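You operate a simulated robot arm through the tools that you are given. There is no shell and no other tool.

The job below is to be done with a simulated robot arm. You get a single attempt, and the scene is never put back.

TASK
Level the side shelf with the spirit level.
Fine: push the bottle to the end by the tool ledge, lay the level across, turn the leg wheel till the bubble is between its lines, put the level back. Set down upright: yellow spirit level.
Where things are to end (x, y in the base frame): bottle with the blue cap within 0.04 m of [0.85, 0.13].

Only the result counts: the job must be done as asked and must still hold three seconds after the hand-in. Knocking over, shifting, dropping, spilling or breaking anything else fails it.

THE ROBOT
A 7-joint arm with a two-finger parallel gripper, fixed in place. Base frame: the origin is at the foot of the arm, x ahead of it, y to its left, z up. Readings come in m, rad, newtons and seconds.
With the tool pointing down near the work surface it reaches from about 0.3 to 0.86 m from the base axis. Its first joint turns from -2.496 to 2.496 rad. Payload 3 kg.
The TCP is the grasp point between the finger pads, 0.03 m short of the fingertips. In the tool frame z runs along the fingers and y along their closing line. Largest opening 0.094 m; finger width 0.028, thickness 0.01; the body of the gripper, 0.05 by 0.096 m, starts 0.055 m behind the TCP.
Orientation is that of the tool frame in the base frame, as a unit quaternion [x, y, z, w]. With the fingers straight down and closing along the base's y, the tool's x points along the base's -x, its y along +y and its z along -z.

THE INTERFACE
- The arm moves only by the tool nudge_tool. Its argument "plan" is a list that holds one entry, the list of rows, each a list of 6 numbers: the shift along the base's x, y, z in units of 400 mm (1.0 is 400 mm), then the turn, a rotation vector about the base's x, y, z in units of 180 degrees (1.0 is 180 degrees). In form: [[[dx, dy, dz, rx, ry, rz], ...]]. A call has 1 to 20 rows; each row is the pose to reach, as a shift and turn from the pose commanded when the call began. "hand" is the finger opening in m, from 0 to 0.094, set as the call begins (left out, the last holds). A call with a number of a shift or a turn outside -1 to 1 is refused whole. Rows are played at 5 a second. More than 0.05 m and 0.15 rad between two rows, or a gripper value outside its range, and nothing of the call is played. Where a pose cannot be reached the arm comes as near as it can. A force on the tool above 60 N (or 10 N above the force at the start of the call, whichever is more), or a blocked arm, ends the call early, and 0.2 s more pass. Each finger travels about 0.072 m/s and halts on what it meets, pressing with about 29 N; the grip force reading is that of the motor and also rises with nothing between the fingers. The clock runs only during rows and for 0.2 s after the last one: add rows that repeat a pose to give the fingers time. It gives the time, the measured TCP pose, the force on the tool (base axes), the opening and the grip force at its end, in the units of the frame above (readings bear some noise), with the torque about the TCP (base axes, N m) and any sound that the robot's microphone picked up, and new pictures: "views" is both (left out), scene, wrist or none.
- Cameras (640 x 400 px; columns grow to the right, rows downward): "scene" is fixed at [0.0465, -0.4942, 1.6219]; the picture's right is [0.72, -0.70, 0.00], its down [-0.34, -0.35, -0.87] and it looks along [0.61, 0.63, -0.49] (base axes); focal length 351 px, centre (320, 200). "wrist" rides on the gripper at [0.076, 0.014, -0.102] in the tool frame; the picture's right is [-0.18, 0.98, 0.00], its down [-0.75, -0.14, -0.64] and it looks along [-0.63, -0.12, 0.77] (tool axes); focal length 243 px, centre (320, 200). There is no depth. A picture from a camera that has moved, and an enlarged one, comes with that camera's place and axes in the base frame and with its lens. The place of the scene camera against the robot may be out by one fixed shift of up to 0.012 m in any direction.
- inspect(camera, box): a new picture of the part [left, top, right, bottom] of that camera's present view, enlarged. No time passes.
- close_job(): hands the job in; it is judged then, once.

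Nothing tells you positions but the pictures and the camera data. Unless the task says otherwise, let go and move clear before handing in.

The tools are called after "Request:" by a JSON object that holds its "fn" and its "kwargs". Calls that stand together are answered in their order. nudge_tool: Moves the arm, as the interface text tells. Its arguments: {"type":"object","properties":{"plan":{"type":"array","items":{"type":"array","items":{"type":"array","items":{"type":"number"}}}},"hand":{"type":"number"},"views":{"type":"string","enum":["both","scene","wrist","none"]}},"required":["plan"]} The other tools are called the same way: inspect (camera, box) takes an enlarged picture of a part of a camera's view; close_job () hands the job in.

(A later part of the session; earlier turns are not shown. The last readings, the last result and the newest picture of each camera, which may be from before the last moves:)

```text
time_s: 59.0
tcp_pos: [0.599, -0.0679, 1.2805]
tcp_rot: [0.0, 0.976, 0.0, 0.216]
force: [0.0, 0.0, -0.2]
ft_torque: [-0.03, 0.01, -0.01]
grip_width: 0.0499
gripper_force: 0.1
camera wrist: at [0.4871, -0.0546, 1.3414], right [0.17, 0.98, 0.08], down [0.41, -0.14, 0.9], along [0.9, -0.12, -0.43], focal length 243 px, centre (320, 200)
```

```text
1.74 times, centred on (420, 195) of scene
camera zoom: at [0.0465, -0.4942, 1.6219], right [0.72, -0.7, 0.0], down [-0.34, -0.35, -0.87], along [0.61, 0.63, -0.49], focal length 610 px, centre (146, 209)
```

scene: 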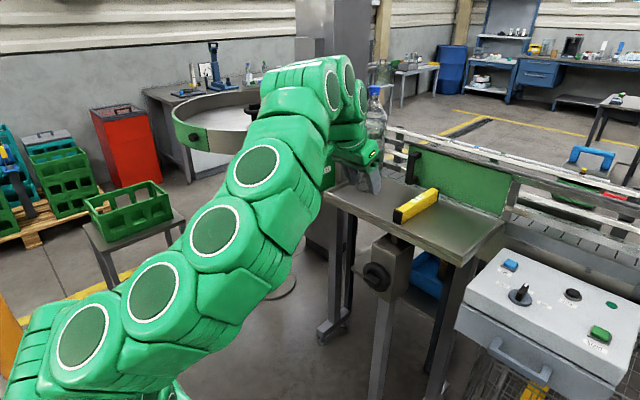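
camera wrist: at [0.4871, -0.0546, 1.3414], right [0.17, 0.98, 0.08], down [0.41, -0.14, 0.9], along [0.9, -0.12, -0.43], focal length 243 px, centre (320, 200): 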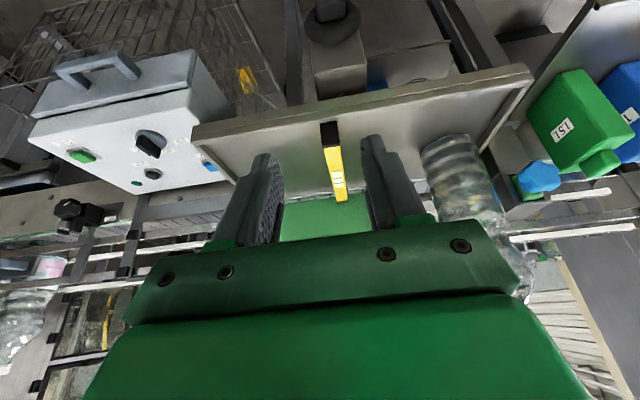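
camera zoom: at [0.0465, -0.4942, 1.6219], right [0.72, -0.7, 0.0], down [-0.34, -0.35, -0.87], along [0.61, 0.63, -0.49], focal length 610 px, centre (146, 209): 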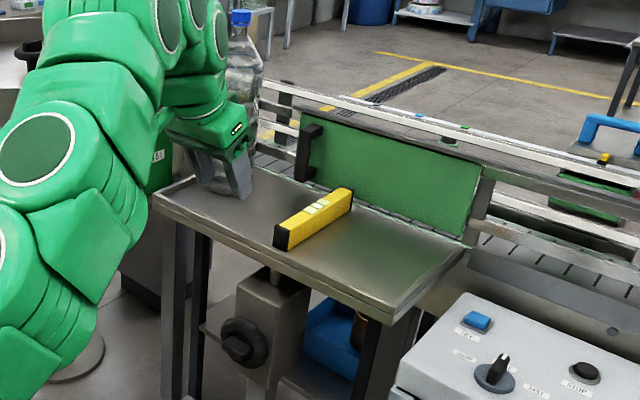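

Everything on the shelf is in place. I'll move back over the level, stopping about 5 cm above the grasp pose.

Request:
{"fn": "nudge_tool", "kwargs": {"plan": [[[0.08, 0, 0, 0, 0, 0], [0.18, 0, -0.01, 0, 0, 0], [0.28, 0, -0.03, 0, 0, 0], [0.38, 0, -0.055, 0, 0, 0], [0.48, -0.002, -0.1, 0, 0, 0], [0.58, -0.003, -0.15, 0, 0, 0], [0.64, -0.003, -0.22, 0, 0, 0], [0.64, -0.003, -0.22, 0, 0, 0]]], "hand": 0.05}}

Request:
{"fn": "inspect", "kwargs": {"camera": "wrist", "box": [270, 110, 370, 220]}}

Request:
{"fn": "inspect", "kwargs": {"camera": "scene", "box": [370, 160, 450, 230]}}

```text
time_s: 60.8
tcp_pos: [0.8546, -0.0708, 1.1891]
tcp_rot: [0.001, 0.976, 0.0, 0.217]
force: [-0.4, -0.6, 0.2]
ft_torque: [-0.01, -0.02, 0.02]
grip_width: 0.05
gripper_force: 0.0
camera wrist: at [0.7411, -0.0561, 1.2498], right [0.17, 0.98, 0.08], down [0.41, -0.14, 0.9], along [0.9, -0.12, -0.43], focal length 243 px, centre (320, 200)
```

scene: 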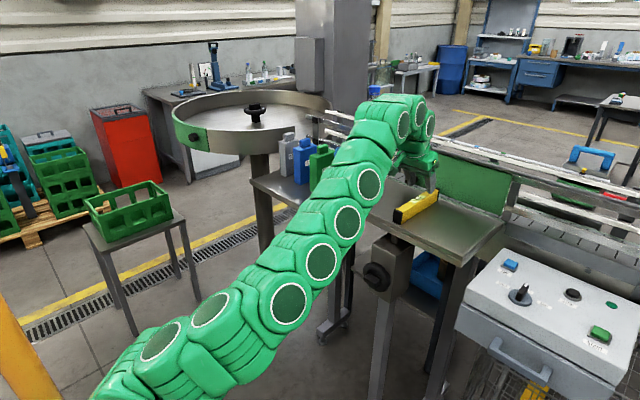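
wrist: 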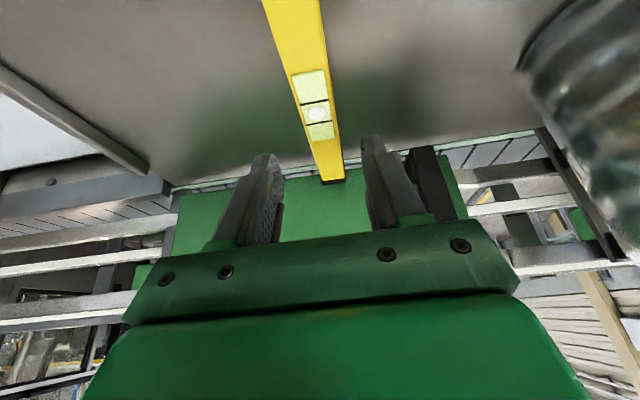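

```text
3.64 times, centred on (320, 165) of wrist
camera zoom: at [0.7411, -0.0561, 1.2498], right [0.17, 0.98, 0.08], down [0.41, -0.14, 0.9], along [0.9, -0.12, -0.43], focal length 882 px, centre (320, 327)
```

zoom: 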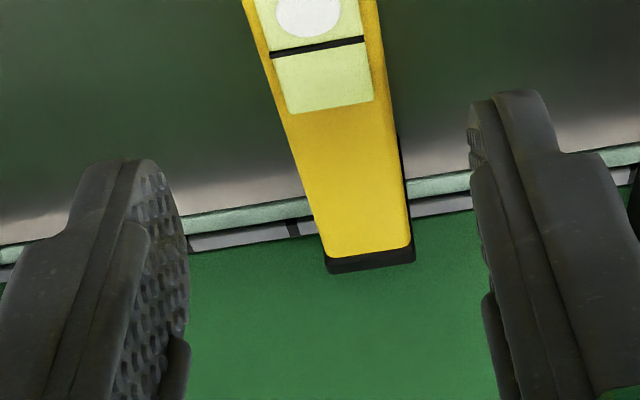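

```text
5.71 times, centred on (410, 195) of scene
camera zoom: at [0.0465, -0.4942, 1.6219], right [0.72, -0.7, 0.0], down [-0.34, -0.35, -0.87], along [0.61, 0.63, -0.49], focal length 2005 px, centre (-194, 229)
```

zoom: 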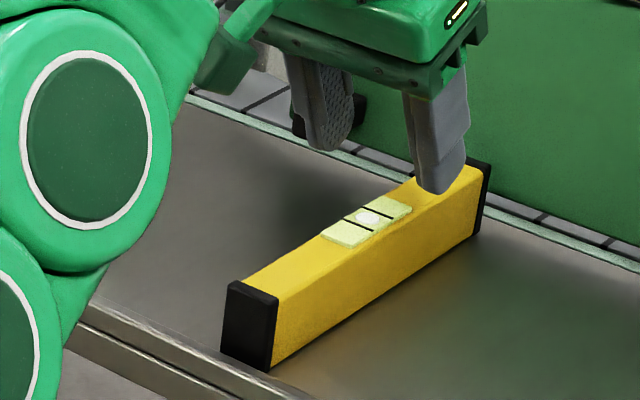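

The level hasn't moved and is between the fingers. I'll lower 5 cm to the grasp height.

Request:
{"fn": "nudge_tool", "kwargs": {"plan": [[[0, 0.002, -0.04, 0, 0, 0], [0, 0.004, -0.08, 0, 0, 0], [0, 0.004, -0.11, 0, 0, 0], [0, 0.004, -0.124, 0, 0, 0], [0, 0.004, -0.124, 0, 0, 0]]], "hand": 0.05, "views": "scene"}}

Request:
{"fn": "inspect", "kwargs": {"camera": "wrist", "box": [270, 110, 370, 220]}}

Request:
{"fn": "inspect", "kwargs": {"camera": "scene", "box": [370, 160, 450, 230]}}

```text
time_s: 62.0
tcp_pos: [0.8556, -0.0676, 1.1426]
tcp_rot: [0.0, 0.976, 0.0, 0.217]
force: [0.1, 0.6, 0.1]
ft_torque: [0.0, 0.0, 0.02]
grip_width: 0.0501
gripper_force: 0.0
```

scene: 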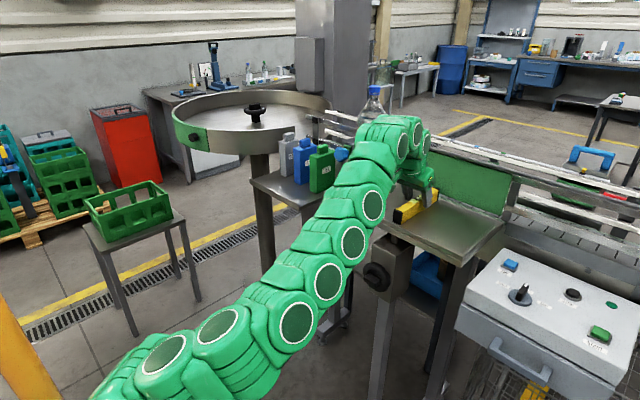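

```text
3.64 times, centred on (320, 165) of wrist
camera zoom: at [0.7419, -0.0531, 1.2027], right [0.17, 0.98, 0.08], down [0.41, -0.14, 0.9], along [0.9, -0.12, -0.43], focal length 882 px, centre (320, 327)
```

zoom: 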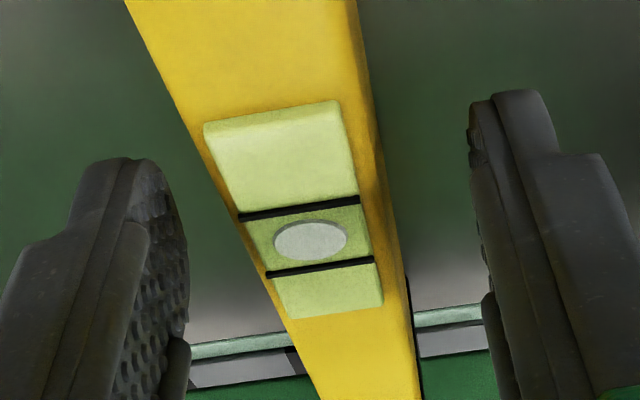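

```text
5.71 times, centred on (410, 195) of scene
camera zoom: at [0.0465, -0.4942, 1.6219], right [0.72, -0.7, 0.0], down [-0.34, -0.35, -0.87], along [0.61, 0.63, -0.49], focal length 2005 px, centre (-194, 229)
```

zoom: 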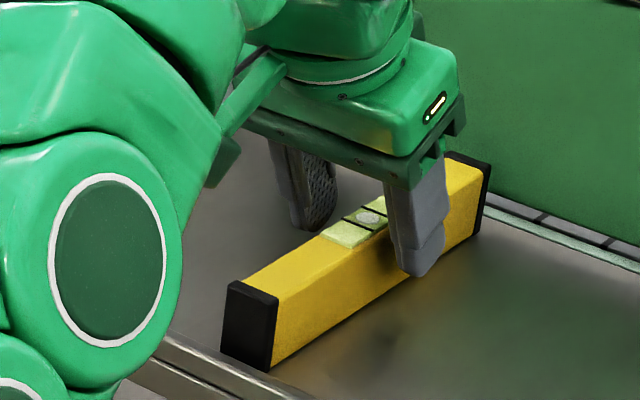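

The wrist camera also shows the bubble centred. Now I'll grip the level again.

Request:
{"fn": "nudge_tool", "kwargs": {"plan": [[[0, 0, 0, 0, 0, 0], [0, 0, 0, 0, 0, 0], [0, 0, 0, 0, 0, 0], [0, 0, 0, 0, 0, 0]]], "hand": 0.0, "views": "none"}}

Request:
{"fn": "inspect", "kwargs": {"camera": "scene", "box": [370, 160, 450, 230]}}

```text
time_s: 63.0
tcp_pos: [0.8546, -0.067, 1.1419]
tcp_rot: [0.001, 0.976, 0.0, 0.217]
force: [0.7, -1.0, 1.2]
ft_torque: [0.05, 0.01, -0.01]
grip_width: 0.0234
gripper_force: 28.6
```

```text
5.71 times, centred on (410, 195) of scene
camera zoom: at [0.0465, -0.4942, 1.6219], right [0.72, -0.7, 0.0], down [-0.34, -0.35, -0.87], along [0.61, 0.63, -0.49], focal length 2005 px, centre (-194, 229)
```

zoom: 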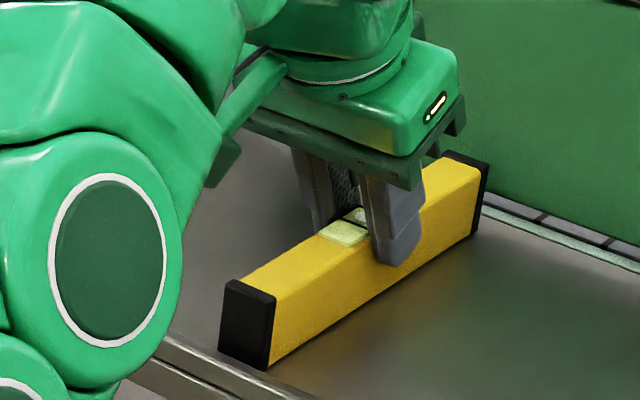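

Gripped cleanly. Lifting and retreating from the shelf.

Request:
{"fn": "nudge_tool", "kwargs": {"plan": [[[0, 0, 0.05, 0, 0, 0], [0, 0, 0.125, 0, 0, 0], [-0.06, 0, 0.2, 0, 0, 0], [-0.16, 0, 0.25, 0, 0, 0], [-0.26, 0, 0.3, 0, 0, 0], [-0.36, 0, 0.33, 0, 0, 0], [-0.46, 0, 0.35, 0, 0, 0], [-0.56, 0, 0.35, 0, 0, 0], [-0.64, 0.01, 0.35, 0, 0, 0]]], "hand": 0.0}}

Request:
{"fn": "inspect", "kwargs": {"camera": "scene", "box": [310, 80, 530, 310]}}

```text
time_s: 65.0
tcp_pos: [0.6, -0.0639, 1.2813]
tcp_rot: [0.0, 0.976, 0.0, 0.216]
force: [0.3, -0.3, -2.1]
ft_torque: [0.01, -0.03, -0.01]
grip_width: 0.0234
gripper_force: 28.9
camera wrist: at [0.4862, -0.0503, 1.3425], right [0.17, 0.98, 0.08], down [0.41, -0.14, 0.9], along [0.9, -0.12, -0.43], focal length 243 px, centre (320, 200)
```

scene: 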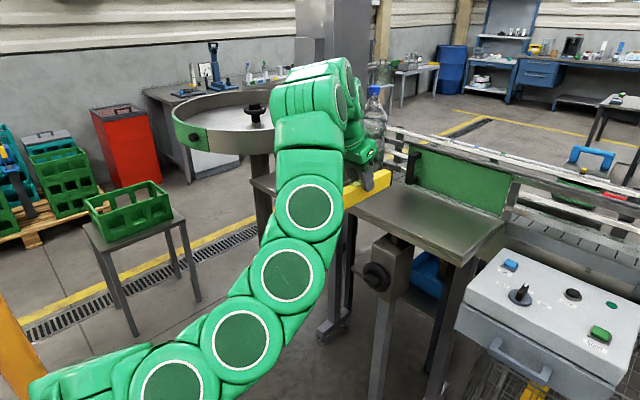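
wrist: 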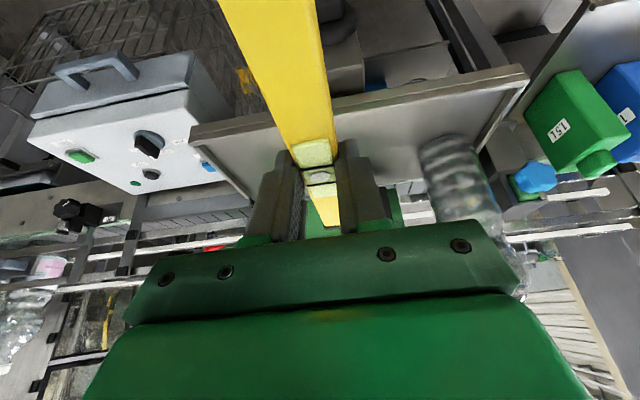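

```text
1.74 times, centred on (420, 195) of scene
camera zoom: at [0.0465, -0.4942, 1.6219], right [0.72, -0.7, 0.0], down [-0.34, -0.35, -0.87], along [0.61, 0.63, -0.49], focal length 610 px, centre (146, 209)
```

zoom: 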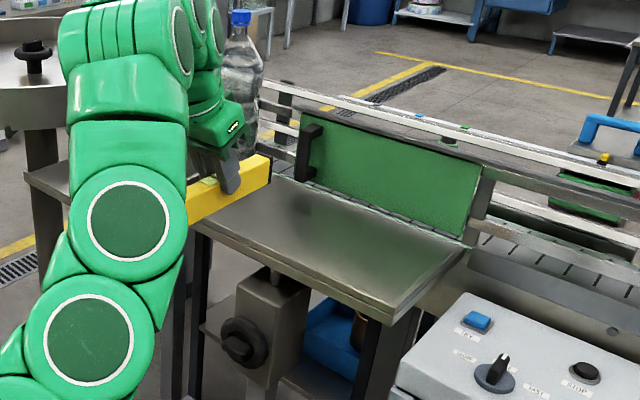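

Level held. The elbow has drifted sideways, so I'll carry the level back toward the ledge in two stages, checking the arm. First half: +45° yaw and half the way.

Request:
{"fn": "nudge_tool", "kwargs": {"plan": [[[0.0, 0.076, 0.0, 0, 0, 0.042], [0.0, 0.152, 0.0, 0, 0, 0.084], [0.0, 0.228, 0.0, 0, 0, 0.126], [0.0, 0.304, -0.01, 0, 0, 0.168], [0.0, 0.38, -0.02, 0, 0, 0.21], [0.0, 0.456, -0.03, 0, 0, 0.252], [0.0, 0.456, -0.03, 0, 0, 0.252]]], "hand": 0.0}}

```text
time_s: 66.6
tcp_pos: [0.5958, 0.1211, 1.2794]
tcp_rot: [-0.373, 0.902, 0.084, 0.202]
force: [-0.6, 0.7, -2.5]
ft_torque: [-0.03, -0.01, 0.0]
grip_width: 0.0235
gripper_force: 28.5
out of reach, approached as far as the arm can: row 6, 7
camera wrist: at [0.5059, 0.0515, 1.3387], right [-0.58, 0.81, 0.08], down [0.39, 0.19, 0.9], along [0.72, 0.55, -0.43], focal length 243 px, centre (320, 200)
```

scene: 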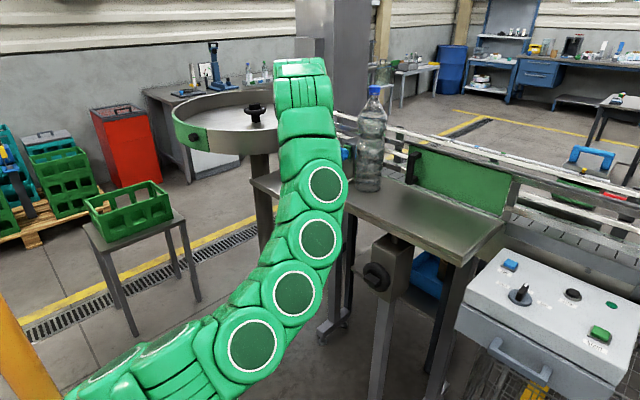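
wrist: 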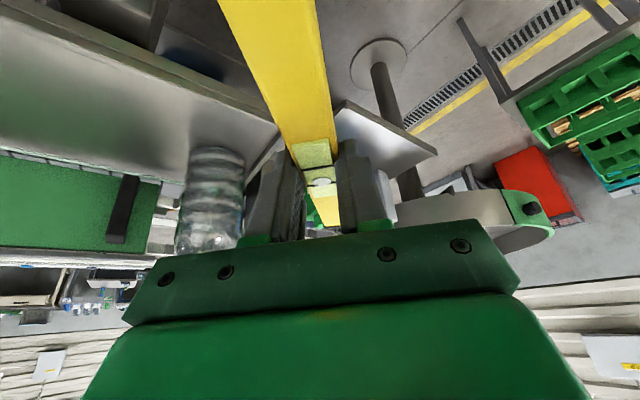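

In this elbow configuration the arm runs into a joint limit when yawing. Safest is to set the level back on the shelf, unwind the arm along its earlier path, and then pick the level again. First I return to yaw 0.

Request:
{"fn": "nudge_tool", "kwargs": {"plan": [[[0.002, -0.077, 0.001, 0, 0, -0.0416], [0.004, -0.154, 0.002, 0, 0, -0.0831], [0.006, -0.231, 0.003, 0, 0, -0.1247], [0.008, -0.308, 0.004, 0, 0, -0.1663], [0.009, -0.386, 0.005, 0, 0, -0.2078], [0.0105, -0.4627, 0.005, 0, 0, -0.2494], [0.0105, -0.4627, 0.005, 0, 0, -0.2494]]], "hand": 0.0}}

```text
time_s: 68.2
tcp_pos: [0.6009, -0.0624, 1.2802]
tcp_rot: [-0.003, 0.976, 0.001, 0.216]
force: [0.0, -0.9, -2.6]
ft_torque: [-0.01, 0.02, 0.0]
grip_width: 0.0234
gripper_force: 28.8
camera wrist: at [0.4874, -0.0498, 1.3406], right [0.16, 0.98, 0.08], down [0.41, -0.14, 0.9], along [0.9, -0.11, -0.43], focal length 243 px, centre (320, 200)
```

scene: 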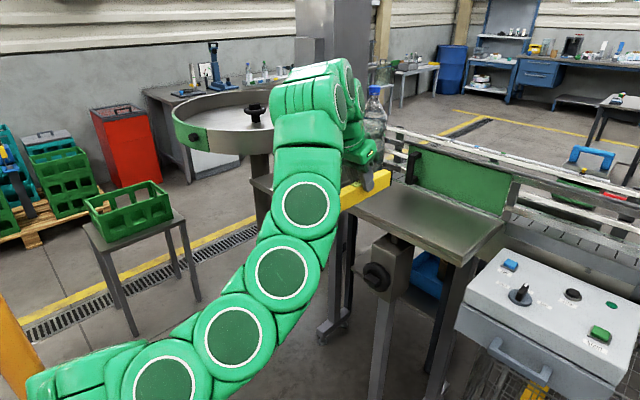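
wrist: 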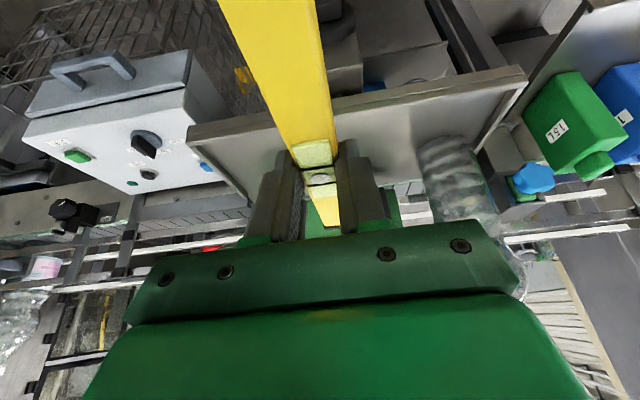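

The configuration is the same as before, so the motion retraces. I'll retrace the path to the shelf to set the level down where it was.

Request:
{"fn": "nudge_tool", "kwargs": {"plan": [[[0.08, -0.01, 0, 0, 0, 0], [0.18, -0.01, 0, 0, 0, 0], [0.28, -0.01, -0.02, 0, 0, 0], [0.38, -0.01, -0.05, 0, 0, 0], [0.48, -0.01, -0.1, 0, 0, 0], [0.58, -0.01, -0.15, 0, 0, 0], [0.635, -0.01, -0.225, 0, 0, 0], [0.635, -0.01, -0.3, 0, 0, 0], [0.635, -0.01, -0.335, 0, 0, 0]]], "hand": 0.0}}

Request:
{"fn": "inspect", "kwargs": {"camera": "scene", "box": [370, 160, 450, 230]}}

```text
time_s: 70.2
tcp_pos: [0.8538, -0.0682, 1.1461]
tcp_rot: [-0.004, 0.976, 0.002, 0.218]
force: [0.6, -0.9, -2.1]
ft_torque: [-0.01, 0.01, 0.02]
grip_width: 0.0235
gripper_force: 29.1
camera wrist: at [0.7412, -0.0545, 1.2071], right [0.16, 0.98, 0.08], down [0.41, -0.14, 0.9], along [0.9, -0.11, -0.43], focal length 243 px, centre (320, 200)
```

scene: 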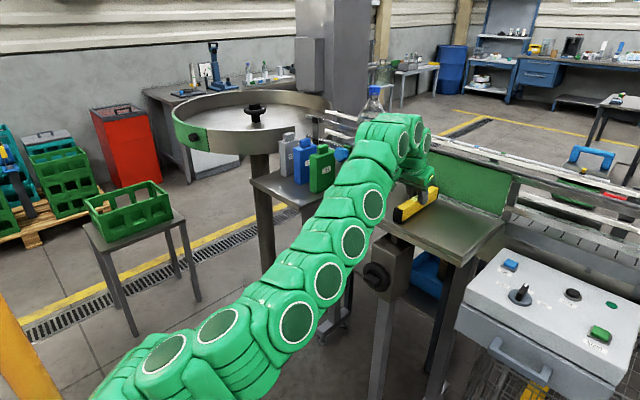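
wrist: 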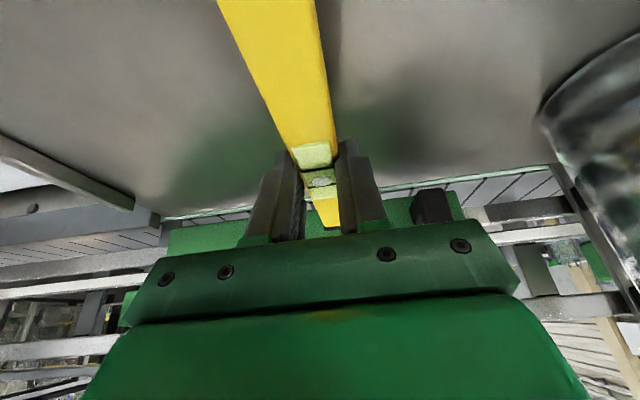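

```text
5.71 times, centred on (410, 195) of scene
camera zoom: at [0.0465, -0.4942, 1.6219], right [0.72, -0.7, 0.0], down [-0.34, -0.35, -0.87], along [0.61, 0.63, -0.49], focal length 2005 px, centre (-194, 229)
```

zoom: 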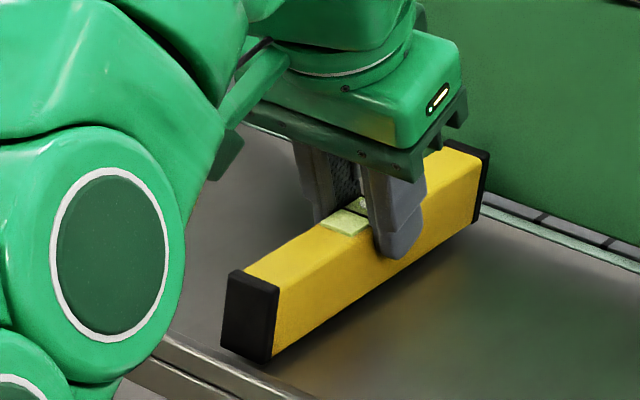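

The arm retraces consistently. I'll lower the last ~4 mm onto the shelf.

Request:
{"fn": "nudge_tool", "kwargs": {"plan": [[[0, 0, -0.006, 0, 0, 0], [0, 0, -0.01, 0, 0, 0], [0, 0, -0.01, 0, 0, 0]]], "hand": 0.0, "views": "none"}}

```text
time_s: 71.0
tcp_pos: [0.8553, -0.0683, 1.1435]
tcp_rot: [-0.003, 0.976, 0.001, 0.216]
force: [0.3, -0.2, -2.4]
ft_torque: [0.0, -0.01, -0.03]
grip_width: 0.0238
gripper_force: 28.9
```

Request:
{"fn": "nudge_tool", "kwargs": {"plan": [[[0, 0, -0.006, 0, 0, 0], [0, 0, -0.006, 0, 0, 0]]], "hand": 0.0, "views": "none"}}

Request:
{"fn": "inspect", "kwargs": {"camera": "scene", "box": [370, 160, 450, 230]}}

```text
time_s: 71.6
tcp_pos: [0.8545, -0.0677, 1.1414]
tcp_rot: [-0.003, 0.976, 0.0, 0.217]
force: [-0.9, 0.8, 4.7]
ft_torque: [0.03, 0.67, 0.0]
grip_width: 0.0235
gripper_force: 29.1
```

```text
5.71 times, centred on (410, 195) of scene
camera zoom: at [0.0465, -0.4942, 1.6219], right [0.72, -0.7, 0.0], down [-0.34, -0.35, -0.87], along [0.61, 0.63, -0.49], focal length 2005 px, centre (-194, 229)
```

zoom: 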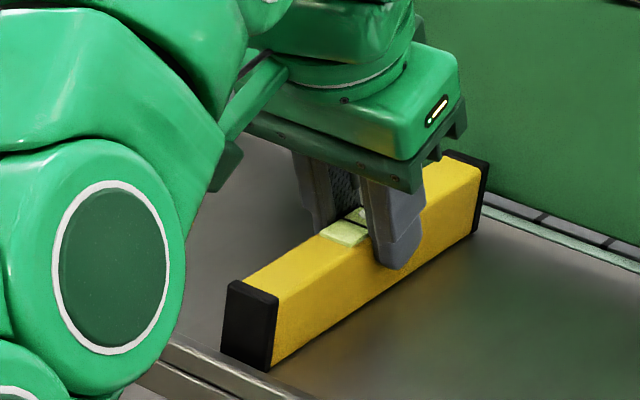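

Contact made. Releasing the level, then rising as in the earlier path.

Request:
{"fn": "nudge_tool", "kwargs": {"plan": [[[0, 0, 0, 0, 0, 0], [0, 0, 0, 0, 0, 0], [0, 0, 0, 0, 0, 0]]], "hand": 0.05, "views": "none"}}

Request:
{"fn": "nudge_tool", "kwargs": {"plan": [[[0, 0, 0.014, 0, 0, 0], [0, 0, 0.044, 0, 0, 0], [0, -0.002, 0.084, 0, 0, 0], [0, -0.004, 0.124, 0, 0, 0]]], "hand": 0.05, "views": "scene"}}

Request:
{"fn": "inspect", "kwargs": {"camera": "scene", "box": [405, 185, 430, 202]}}

```text
time_s: 72.4
tcp_pos: [0.8562, -0.0674, 1.141]
tcp_rot: [-0.004, 0.976, 0.002, 0.216]
force: [-0.9, -0.2, 0.8]
ft_torque: [0.03, 0.0, -0.01]
grip_width: 0.05
gripper_force: 0.1
```

```text
time_s: 73.4
tcp_pos: [0.8546, -0.0691, 1.1895]
tcp_rot: [-0.004, 0.976, 0.0, 0.217]
force: [0.0, -0.3, 1.2]
ft_torque: [-0.01, -0.01, -0.01]
grip_width: 0.0501
gripper_force: 0.0
```

scene: 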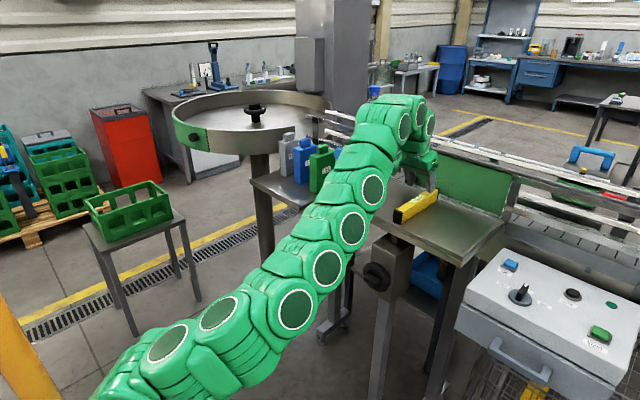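

```text
16.00 times, centred on (418, 194) of scene
camera zoom: at [0.0465, -0.4942, 1.6219], right [0.72, -0.7, 0.0], down [-0.34, -0.35, -0.87], along [0.61, 0.63, -0.49], focal length 5613 px, centre (-1240, 304)
```

zoom: 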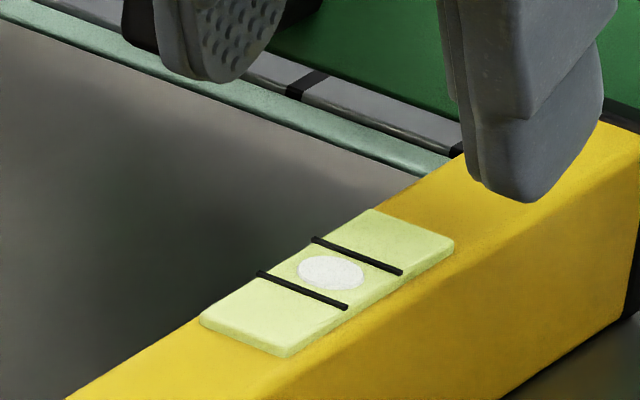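

The bubble is still centred after re-setting. I'll continue retracing to the waypoint in front of the shelf.

Request:
{"fn": "nudge_tool", "kwargs": {"plan": [[[-0.06, 0, 0.07, 0, 0, 0], [-0.16, 0.001, 0.12, 0, 0, 0], [-0.26, 0.003, 0.165, 0, 0, 0], [-0.36, 0.003, 0.19, 0, 0, 0], [-0.46, 0.003, 0.21, 0, 0, 0], [-0.56, 0.003, 0.22, 0, 0, 0], [-0.64, 0.003, 0.22, 0, 0, 0]]], "hand": 0.05, "views": "scene"}}

```text
time_s: 75.0
tcp_pos: [0.5991, -0.0688, 1.2771]
tcp_rot: [-0.003, 0.976, 0.001, 0.217]
force: [-0.2, 0.0, -0.4]
ft_torque: [-0.01, 0.01, -0.02]
grip_width: 0.0501
gripper_force: 0.0
```

scene: 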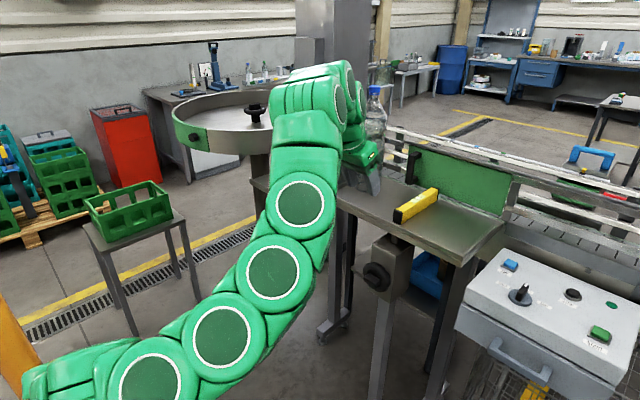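

The elbow stays low at the −y side here. I'll test whether it drifts on its own when the tool holds still for a few seconds.

Request:
{"fn": "nudge_tool", "kwargs": {"plan": [[[-0.05, 0.05, 0.05, 0, 0, 0], [-0.1, 0.1, 0.1, 0, 0, 0], [-0.15, 0.15, 0.15, 0, 0, 0], [-0.15, 0.15, 0.15, 0, 0, 0], [-0.15, 0.15, 0.15, 0, 0, 0], [-0.15, 0.15, 0.15, 0, 0, 0], [-0.15, 0.15, 0.15, 0, 0, 0], [-0.15, 0.15, 0.15, 0, 0, 0], [-0.15, 0.15, 0.15, 0, 0, 0], [-0.15, 0.15, 0.15, 0, 0, 0], [-0.15, 0.15, 0.15, 0, 0, 0], [-0.15, 0.15, 0.15, 0, 0, 0]]], "hand": 0.05, "views": "scene"}}

```text
time_s: 77.6
tcp_pos: [0.5391, -0.0092, 1.3377]
tcp_rot: [-0.003, 0.976, 0.001, 0.216]
force: [0.2, 0.3, -1.2]
ft_torque: [0.0, -0.03, 0.0]
grip_width: 0.0497
gripper_force: 0.0
```

scene: 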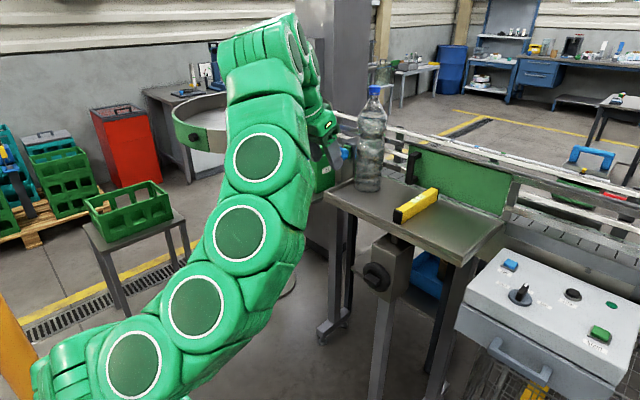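

I'll hold another couple of seconds at the same pose to compare the elbow position.

Request:
{"fn": "nudge_tool", "kwargs": {"plan": [[[0, 0, 0, 0, 0, 0], [0, 0, 0, 0, 0, 0], [0, 0, 0, 0, 0, 0], [0, 0, 0, 0, 0, 0], [0, 0, 0, 0, 0, 0], [0, 0, 0, 0, 0, 0], [0, 0, 0, 0, 0, 0], [0, 0, 0, 0, 0, 0], [0, 0, 0, 0, 0, 0], [0, 0, 0, 0, 0, 0], [0, 0, 0, 0, 0, 0], [0, 0, 0, 0, 0, 0], [0, 0, 0, 0, 0, 0], [0, 0, 0, 0, 0, 0], [0, 0, 0, 0, 0, 0]]], "hand": 0.05, "views": "scene"}}

```text
time_s: 80.8
tcp_pos: [0.5408, -0.0088, 1.3375]
tcp_rot: [-0.003, 0.976, 0.001, 0.217]
force: [-0.1, -0.6, -0.1]
ft_torque: [-0.01, -0.01, -0.01]
grip_width: 0.0502
gripper_force: 0.1
```

scene: 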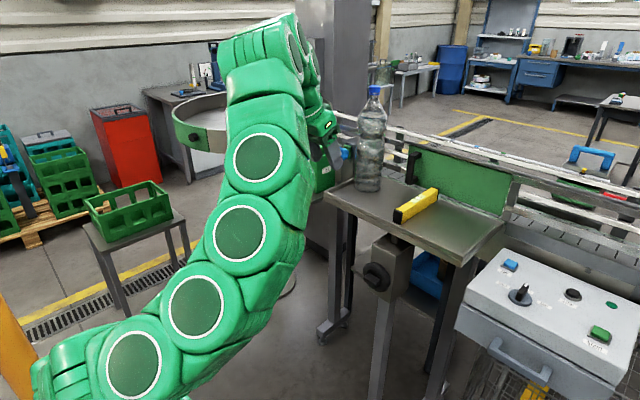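

No drift at rest. I think joint 1 has been driven near its limit by the shoulder passing through vertical. I'll fold the arm in closer to swing the elbow back, in free space.

Request:
{"fn": "nudge_tool", "kwargs": {"plan": [[[-0.07, 0.004, -0.08, 0, 0, 0], [-0.14, 0.008, -0.16, 0, 0, 0], [-0.21, 0.013, -0.24, 0, 0, 0], [-0.28, 0.018, -0.32, 0, 0, 0], [-0.35, 0.022, -0.394, 0, 0, 0], [-0.35, 0.022, -0.394, 0, 0, 0]]], "hand": 0.05, "views": "scene"}}

```text
time_s: 82.2
tcp_pos: [0.3994, 0.0007, 1.1804]
tcp_rot: [-0.003, 0.976, 0.0, 0.216]
force: [0.5, 0.2, 0.0]
ft_torque: [0.03, -0.03, -0.01]
grip_width: 0.05
gripper_force: 0.0
```

scene: 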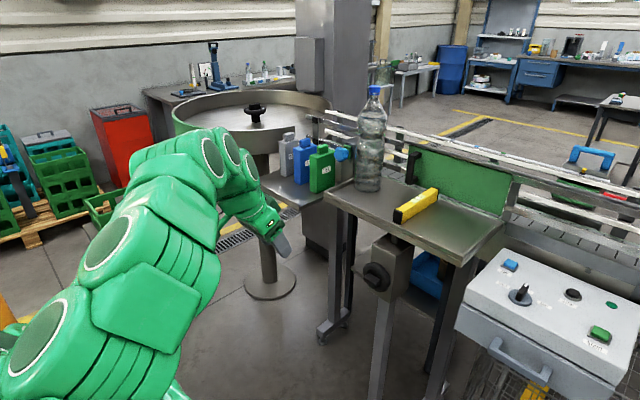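

Folded in without issue. Now I yaw −90° here to swing the elbow back up.

Request:
{"fn": "nudge_tool", "kwargs": {"plan": [[[0, 0, 0, 0, 0, -0.0417], [0, 0, 0, 0, 0, -0.0833], [0, 0, 0, 0, 0, -0.125], [0, 0, 0, 0, 0, -0.1667], [0, 0, 0, 0, 0, -0.2083], [0, 0, 0, 0, 0, -0.25], [0, 0, 0, 0, 0, -0.2917], [0, 0, 0, 0, 0, -0.3333], [0, 0, 0, 0, 0, -0.375], [0, 0, 0, 0, 0, -0.4167], [0, 0, 0, 0, 0, -0.4583], [0, 0, 0, 0, 0, -0.5], [0, 0, 0, 0, 0, -0.5]]], "hand": 0.05, "views": "scene"}}

```text
time_s: 85.0
tcp_pos: [0.3998, -0.0, 1.1788]
tcp_rot: [0.689, 0.692, -0.152, 0.153]
force: [0.1, 0.9, 0.3]
ft_torque: [0.0, 0.01, 0.0]
grip_width: 0.0502
gripper_force: 0.1
```

scene: 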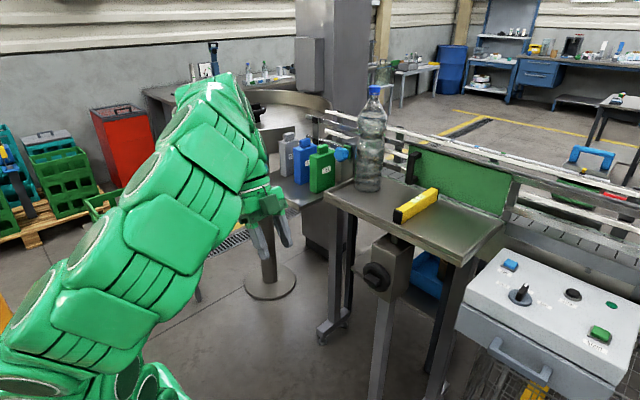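

The elbow moved back. Now I extend forward with this yaw.

Request:
{"fn": "nudge_tool", "kwargs": {"plan": [[[0.08, -0.02, 0.04, 0, 0, 0], [0.16, -0.04, 0.08, 0, 0, 0], [0.24, -0.06, 0.12, 0, 0, 0], [0.32, -0.08, 0.16, 0, 0, 0], [0.41, -0.1, 0.2, 0, 0, 0], [0.5, -0.125, 0.25, 0, 0, 0], [0.5, -0.125, 0.25, 0, 0, 0]]], "hand": 0.05, "views": "scene"}}

```text
time_s: 86.6
tcp_pos: [0.5976, -0.0499, 1.2811]
tcp_rot: [0.688, 0.692, -0.153, 0.154]
force: [0.1, 0.0, -0.1]
ft_torque: [-0.01, 0.01, 0.0]
grip_width: 0.0501
gripper_force: 0.1
```

scene: 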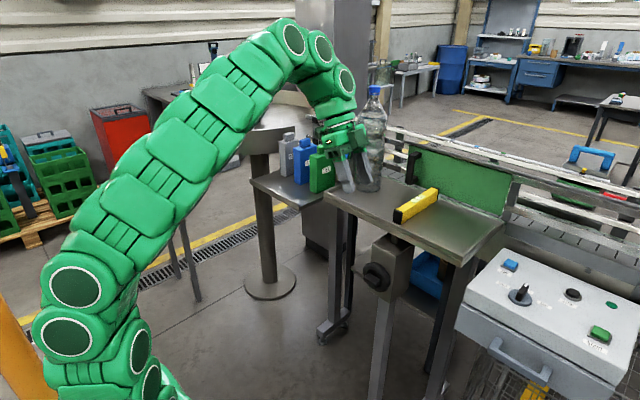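

The chain looks closer to the original elbow-up posture. I'll yaw back +90° here and compare with the earlier picture.

Request:
{"fn": "nudge_tool", "kwargs": {"plan": [[[0, 0, 0, 0, 0, 0.0417], [0, 0, 0, 0, 0, 0.0833], [0, 0, 0, 0, 0, 0.125], [0, 0, 0, 0, 0, 0.1667], [0, 0, 0, 0, 0, 0.2083], [0, 0, 0, 0, 0, 0.25], [0, 0, 0, 0, 0, 0.2917], [0, 0, 0, 0, 0, 0.3333], [0, 0, 0, 0, 0, 0.375], [0, 0, 0, 0, 0, 0.4167], [0, 0, 0, 0, 0, 0.4583], [0, 0, 0, 0, 0, 0.5], [0, 0, 0, 0, 0, 0.5]]], "hand": 0.05, "views": "scene"}}

```text
time_s: 89.4
tcp_pos: [0.5998, -0.0489, 1.2802]
tcp_rot: [-0.005, 0.976, 0.001, 0.216]
force: [-0.4, -0.5, -0.1]
ft_torque: [0.02, -0.01, 0.0]
grip_width: 0.05
gripper_force: 0.2
```

scene: 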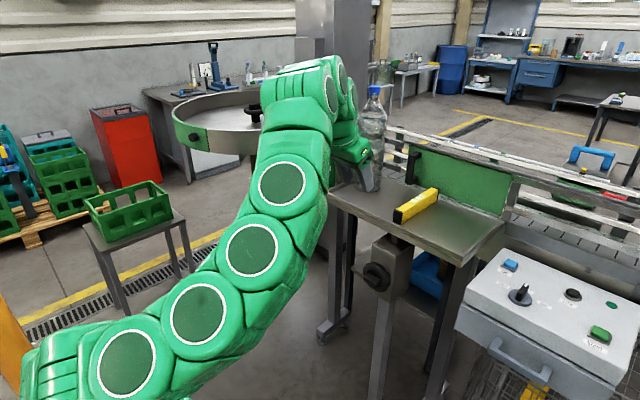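

The posture swings back with the yaw; one loop only helps slightly. I'll fold in again and yaw further (about −150°) there to bring the elbow fully back before extending.

Request:
{"fn": "nudge_tool", "kwargs": {"plan": [[[-0.09, 0.025, -0.05, 0, 0, 0], [-0.18, 0.045, -0.09, 0, 0, 0], [-0.27, 0.065, -0.13, 0, 0, 0], [-0.35, 0.085, -0.17, 0, 0, 0], [-0.43, 0.105, -0.21, 0, 0, 0], [-0.5, 0.1225, -0.25, 0, 0, 0], [-0.5, 0.1225, -0.25, 0, 0, 0]]], "hand": 0.05, "views": "scene"}}

Request:
{"fn": "nudge_tool", "kwargs": {"plan": [[[0, 0, 0, 0, 0, -0.0433], [0, 0, 0, 0, 0, -0.0867], [0, 0, 0, 0, 0, -0.13], [0, 0, 0, 0, 0, -0.1733], [0, 0, 0, 0, 0, -0.2167], [0, 0, 0, 0, 0, -0.26], [0, 0, 0, 0, 0, -0.3033], [0, 0, 0, 0, 0, -0.3467], [0, 0, 0, 0, 0, -0.39], [0, 0, 0, 0, 0, -0.4333], [0, 0, 0, 0, 0, -0.4767], [0, 0, 0, 0, 0, -0.52], [0, 0, 0, 0, 0, -0.5633], [0, 0, 0, 0, 0, -0.6067], [0, 0, 0, 0, 0, -0.65], [0, 0, 0, 0, 0, -0.6933], [0, 0, 0, 0, 0, -0.7367], [0, 0, 0, 0, 0, -0.78], [0, 0, 0, 0, 0, -0.8067], [0, 0, 0, 0, 0, -0.8333]]], "hand": 0.05, "views": "scene"}}

```text
time_s: 91.0
tcp_pos: [0.3975, 0.002, 1.1814]
tcp_rot: [-0.004, 0.976, 0.001, 0.217]
force: [0.3, 0.8, -0.8]
ft_torque: [-0.02, -0.01, 0.03]
grip_width: 0.0498
gripper_force: 0.0
```

scene: 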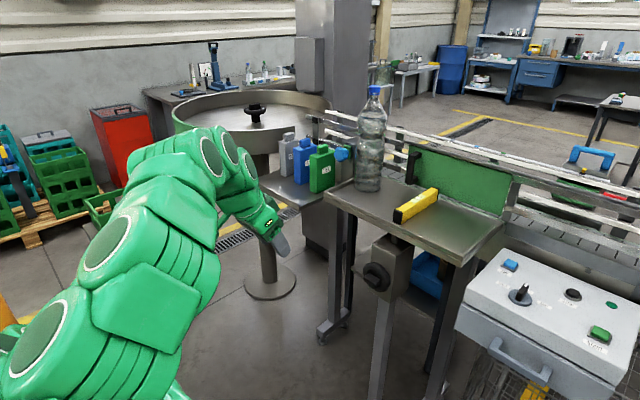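

```text
time_s: 95.2
tcp_pos: [0.4006, -0.0, 1.1784]
tcp_rot: [0.942, 0.255, -0.209, 0.057]
force: [0.0, -0.3, -0.2]
ft_torque: [0.01, 0.01, 0.01]
grip_width: 0.05
gripper_force: 0.1
```

scene: 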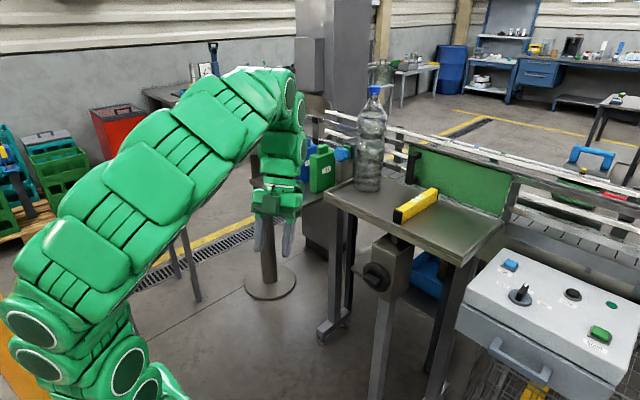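

Yawed −150° without trouble. Now I extend forward and look.

Request:
{"fn": "nudge_tool", "kwargs": {"plan": [[[0.065, -0.015, 0.05, 0, 0, 0], [0.13, -0.03, 0.1, 0, 0, 0], [0.195, -0.045, 0.15, 0, 0, 0], [0.26, -0.06, 0.2, 0, 0, 0], [0.325, -0.075, 0.25, 0, 0, 0], [0.325, -0.075, 0.25, 0, 0, 0]]], "hand": 0.05, "views": "scene"}}

Request:
{"fn": "nudge_tool", "kwargs": {"plan": [[[0, 0, 0, 0, 0, 0.0433], [0, 0, 0, 0, 0, 0.0867], [0, 0, 0, 0, 0, 0.13], [0, 0, 0, 0, 0, 0.1733], [0, 0, 0, 0, 0, 0.2167], [0, 0, 0, 0, 0, 0.26], [0, 0, 0, 0, 0, 0.3033], [0, 0, 0, 0, 0, 0.3467], [0, 0, 0, 0, 0, 0.39], [0, 0, 0, 0, 0, 0.4333], [0, 0, 0, 0, 0, 0.4767], [0, 0, 0, 0, 0, 0.52], [0, 0, 0, 0, 0, 0.5633], [0, 0, 0, 0, 0, 0.6067], [0, 0, 0, 0, 0, 0.65], [0, 0, 0, 0, 0, 0.6933], [0, 0, 0, 0, 0, 0.7367], [0, 0, 0, 0, 0, 0.78], [0, 0, 0, 0, 0, 0.8067], [0, 0, 0, 0, 0, 0.8333]]], "hand": 0.05, "views": "scene"}}

```text
time_s: 96.6
tcp_pos: [0.4977, -0.0346, 1.2285]
tcp_rot: [0.942, 0.256, -0.208, 0.058]
force: [-0.8, -0.4, -0.2]
ft_torque: [-0.01, -0.02, 0.0]
grip_width: 0.0497
gripper_force: 0.1
out of reach, approached as far as the arm can: row 3, 4, 5, 6
```

scene: 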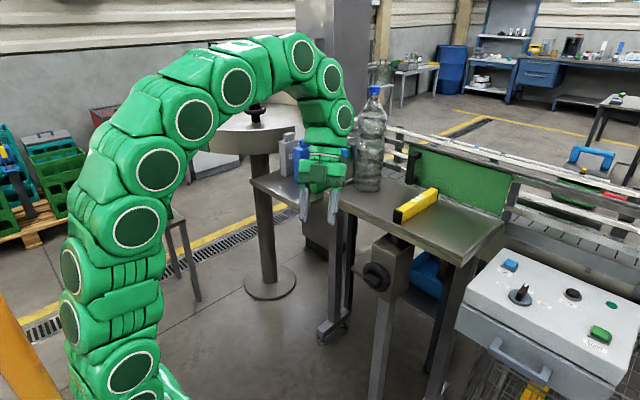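

```text
time_s: 100.8
tcp_pos: [0.4982, -0.0352, 1.2262]
tcp_rot: [-0.003, 0.976, 0.001, 0.216]
force: [-1.2, -0.2, -1.2]
ft_torque: [0.01, -0.01, -0.01]
grip_width: 0.0499
gripper_force: 0.0
```

scene: 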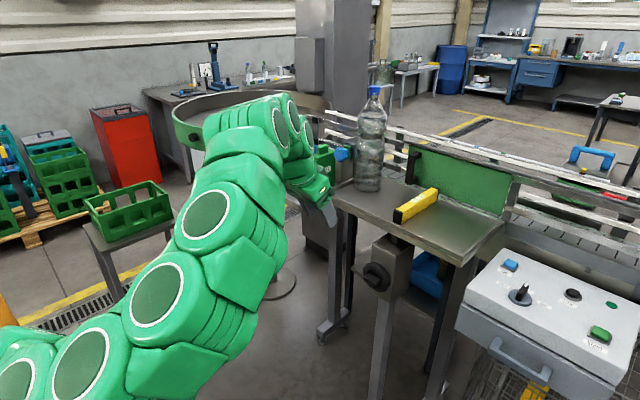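

At yaw −150° the arm stood properly elbow-up, though yawing back swung it sideways again. I'll test whether joint 1 now allows the sweep to +y, using the same motion that failed before.

Request:
{"fn": "nudge_tool", "kwargs": {"plan": [[[0.085, -0.012, 0.045, 0, 0, 0], [0.17, -0.025, 0.09, 0, 0, 0], [0.255, -0.037, 0.135, 0, 0, 0], [0.255, 0.039, 0.135, 0, 0, 0.042], [0.255, 0.115, 0.135, 0, 0, 0.084], [0.255, 0.191, 0.135, 0, 0, 0.126], [0.255, 0.267, 0.125, 0, 0, 0.168], [0.255, 0.343, 0.115, 0, 0, 0.21], [0.255, 0.419, 0.105, 0, 0, 0.252], [0.255, 0.419, 0.105, 0, 0, 0.252]]], "hand": 0.05, "views": "scene"}}

```text
time_s: 103.0
tcp_pos: [0.6008, 0.1324, 1.2766]
tcp_rot: [-0.377, 0.9, 0.084, 0.201]
force: [1.0, 0.8, 0.1]
ft_torque: [-0.01, -0.03, 0.01]
grip_width: 0.0501
gripper_force: 0.1
out of reach, approached as far as the arm can: row 9, 10
```

scene: 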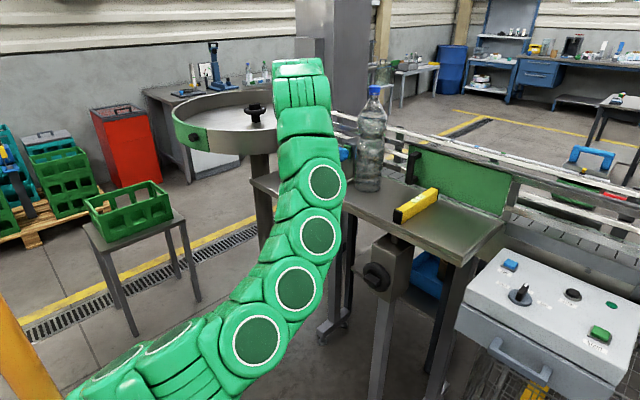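

It's still limited at the same spot: joint 1 sits near +143° with the shoulder leaning "backwards". To get out, I'll fold in, then swing the whole arm rigidly about the shoulder's x-axis so the upper arm passes through vertical. First, fold in again.

Request:
{"fn": "nudge_tool", "kwargs": {"plan": [[[0, -0.076, 0.002, 0, 0, -0.042], [0, -0.152, 0.004, 0, 0, -0.084], [0, -0.228, 0.006, 0, 0, -0.126], [0, -0.304, 0.008, 0, 0, -0.168], [0, -0.38, 0.009, 0, 0, -0.21], [0, -0.456, 0.01, 0, 0, -0.252], [-0.09, -0.431, -0.04, 0, 0, -0.252], [-0.18, -0.411, -0.08, 0, 0, -0.252], [-0.27, -0.391, -0.12, 0, 0, -0.252], [-0.35, -0.371, -0.16, 0, 0, -0.252], [-0.43, -0.351, -0.2, 0, 0, -0.252], [-0.5, -0.334, -0.24, 0, 0, -0.252], [-0.5, -0.334, -0.24, 0, 0, -0.252]]], "hand": 0.05, "views": "scene"}}

```text
time_s: 105.8
tcp_pos: [0.3989, -0.0005, 1.1818]
tcp_rot: [-0.002, 0.976, 0.001, 0.217]
force: [0.9, 0.3, -0.8]
ft_torque: [0.0, -0.01, 0.0]
grip_width: 0.05
gripper_force: 0.1
```

scene: 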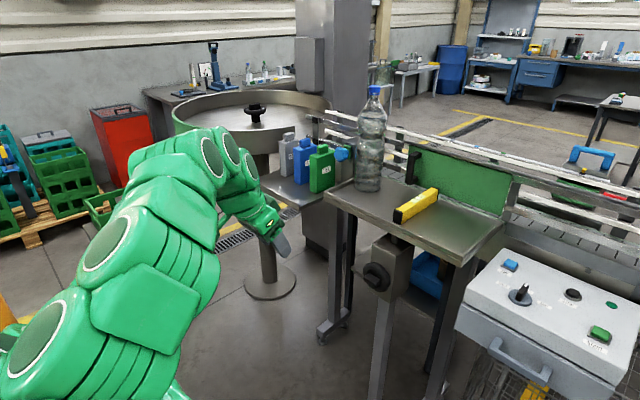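

Now the rigid swing about the shoulder's x-axis by −60° (free space in front of the robot).

Request:
{"fn": "nudge_tool", "kwargs": {"plan": [[[0, 0.0973, -0.005, -0.0278, 0, 0], [0, 0.1935, -0.018, -0.0556, 0, 0], [0, 0.2885, -0.039, -0.0833, 0, 0], [0, 0.3813, -0.068, -0.1111, 0, 0], [0, 0.4713, -0.1055, -0.1389, 0, 0], [0, 0.5575, -0.1505, -0.1667, 0, 0], [0, 0.6395, -0.2028, -0.1944, 0, 0], [0, 0.7168, -0.2618, -0.2222, 0, 0], [0, 0.7168, -0.2618, -0.2222, 0, 0]]], "hand": 0.05, "views": "scene"}}

```text
time_s: 107.8
tcp_pos: [0.4022, 0.2875, 1.0762]
tcp_rot: [-0.077, 0.917, -0.334, 0.203]
force: [0.3, -0.4, -0.1]
ft_torque: [0.0, -0.01, 0.0]
grip_width: 0.0498
gripper_force: 0.0
```

scene: 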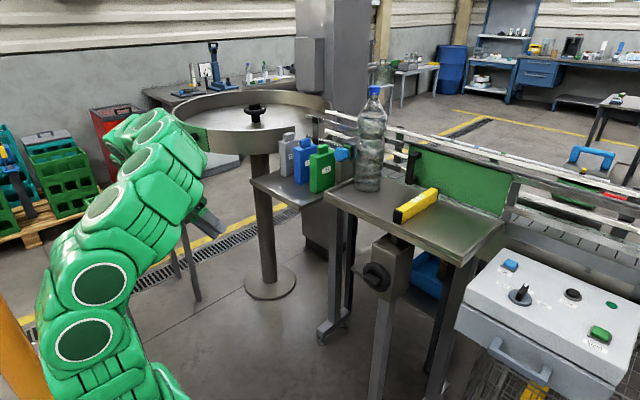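

The arm follows well. I'll continue the swing to −60°.

Request:
{"fn": "nudge_tool", "kwargs": {"plan": [[[0, 0.0718, -0.0658, -0.0278, 0, 0], [0, 0.1375, -0.1375, -0.0556, 0, 0], [0, 0.1965, -0.2148, -0.0833, 0, 0], [0, 0.2488, -0.2968, -0.1111, 0, 0], [0, 0.2488, -0.2968, -0.1111, 0, 0]]], "hand": 0.05, "views": "scene"}}

```text
time_s: 109.0
tcp_pos: [0.4017, 0.3862, 0.9581]
tcp_rot: [-0.112, 0.845, -0.488, 0.186]
force: [-0.5, -0.3, 0.2]
ft_torque: [-0.01, 0.01, -0.02]
grip_width: 0.05
gripper_force: 0.1
```

scene: 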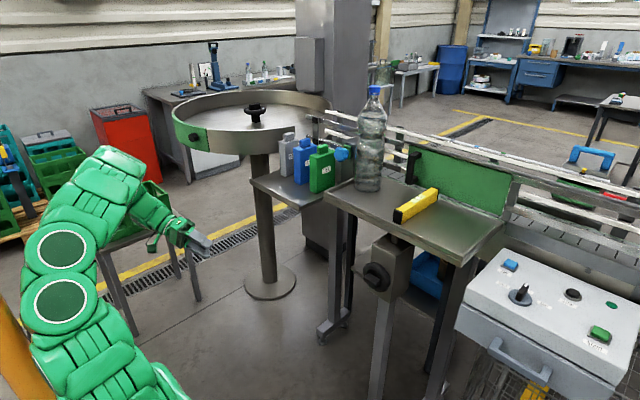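

Now the elbow is up and the arm is unflipped, pointing to +y. I'll extend outward a little first, then unroll while returning in front of the shelf.

Request:
{"fn": "nudge_tool", "kwargs": {"plan": [[[0.075, 0, 0.075, 0, 0, 0], [0.15, 0, 0.15, 0, 0, 0], [0.225, 0, 0.225, 0, 0, 0], [0.3, 0, 0.3, 0, 0, 0], [0.375, 0, 0.375, 0, 0, 0], [0.375, 0, 0.375, 0, 0, 0]]], "hand": 0.05, "views": "scene"}}

```text
time_s: 110.4
tcp_pos: [0.5498, 0.3845, 1.1081]
tcp_rot: [-0.112, 0.846, -0.488, 0.186]
force: [0.4, 0.2, 0.0]
ft_torque: [-0.01, 0.0, -0.01]
grip_width: 0.0503
gripper_force: 0.0
```

scene: 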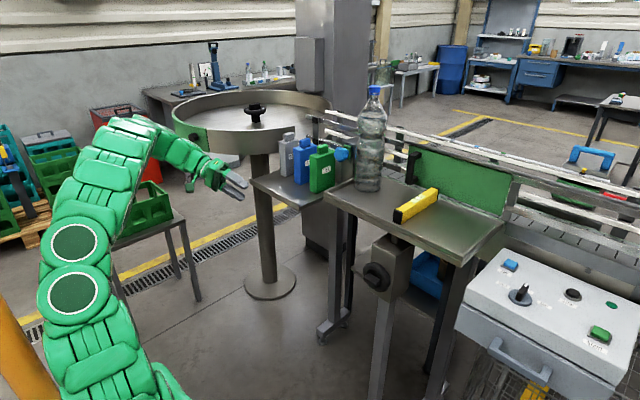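

Request:
{"fn": "nudge_tool", "kwargs": {"plan": [[[0.006, -0.082, 0.036, 0.0278, 0, 0], [0.013, -0.164, 0.072, 0.0556, 0, 0], [0.019, -0.246, 0.107, 0.0833, 0, 0], [0.025, -0.329, 0.143, 0.1111, 0, 0], [0.031, -0.411, 0.179, 0.1389, 0, 0], [0.038, -0.493, 0.215, 0.1667, 0, 0], [0.044, -0.575, 0.251, 0.1944, 0, 0], [0.05, -0.657, 0.287, 0.2222, 0, 0], [0.057, -0.739, 0.322, 0.25, 0, 0], [0.063, -0.822, 0.358, 0.2778, 0, 0], [0.069, -0.904, 0.394, 0.3056, 0, 0], [0.0755, -0.986, 0.43, 0.3333, 0, 0], [0.0755, -0.986, 0.43, 0.3333, 0, 0]]], "hand": 0.05, "views": "scene"}}

```text
time_s: 113.2
tcp_pos: [0.5823, -0.0093, 1.2778]
tcp_rot: [-0.003, 0.976, 0.001, 0.218]
force: [0.2, -0.8, 0.2]
ft_torque: [0.03, 0.0, 0.03]
grip_width: 0.0502
gripper_force: 0.0
```

scene: 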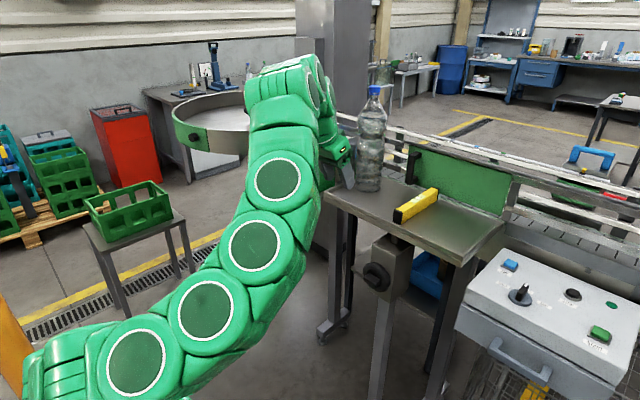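

The elbow is out to the side again; I'll test whether the +y sweep with yaw works now.

Request:
{"fn": "nudge_tool", "kwargs": {"plan": [[[0.01, 0.066, 0.0, 0, 0, 0.042], [0.02, 0.132, 0.0, 0, 0, 0.084], [0.03, 0.198, 0.0, 0, 0, 0.126], [0.04, 0.264, -0.01, 0, 0, 0.168], [0.045, 0.33, -0.02, 0, 0, 0.21], [0.045, 0.396, -0.03, 0, 0, 0.252], [0.045, 0.396, -0.03, 0, 0, 0.252]]], "hand": 0.05, "views": "scene"}}

```text
time_s: 114.8
tcp_pos: [0.6046, 0.1468, 1.2763]
tcp_rot: [-0.38, 0.899, 0.084, 0.2]
force: [-0.3, -0.8, -0.2]
ft_torque: [0.01, 0.0, 0.01]
grip_width: 0.0499
gripper_force: 0.1
out of reach, approached as far as the arm can: row 6, 7
```

scene: 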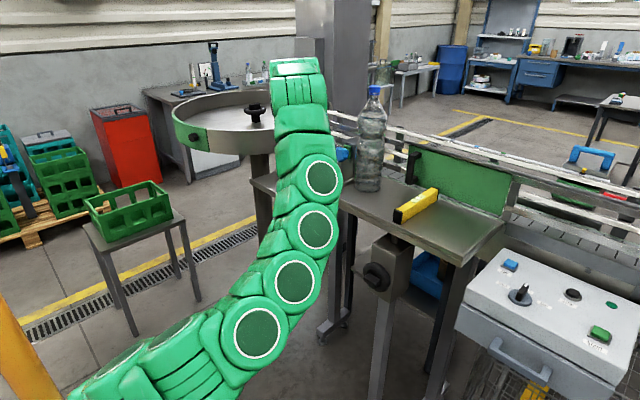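

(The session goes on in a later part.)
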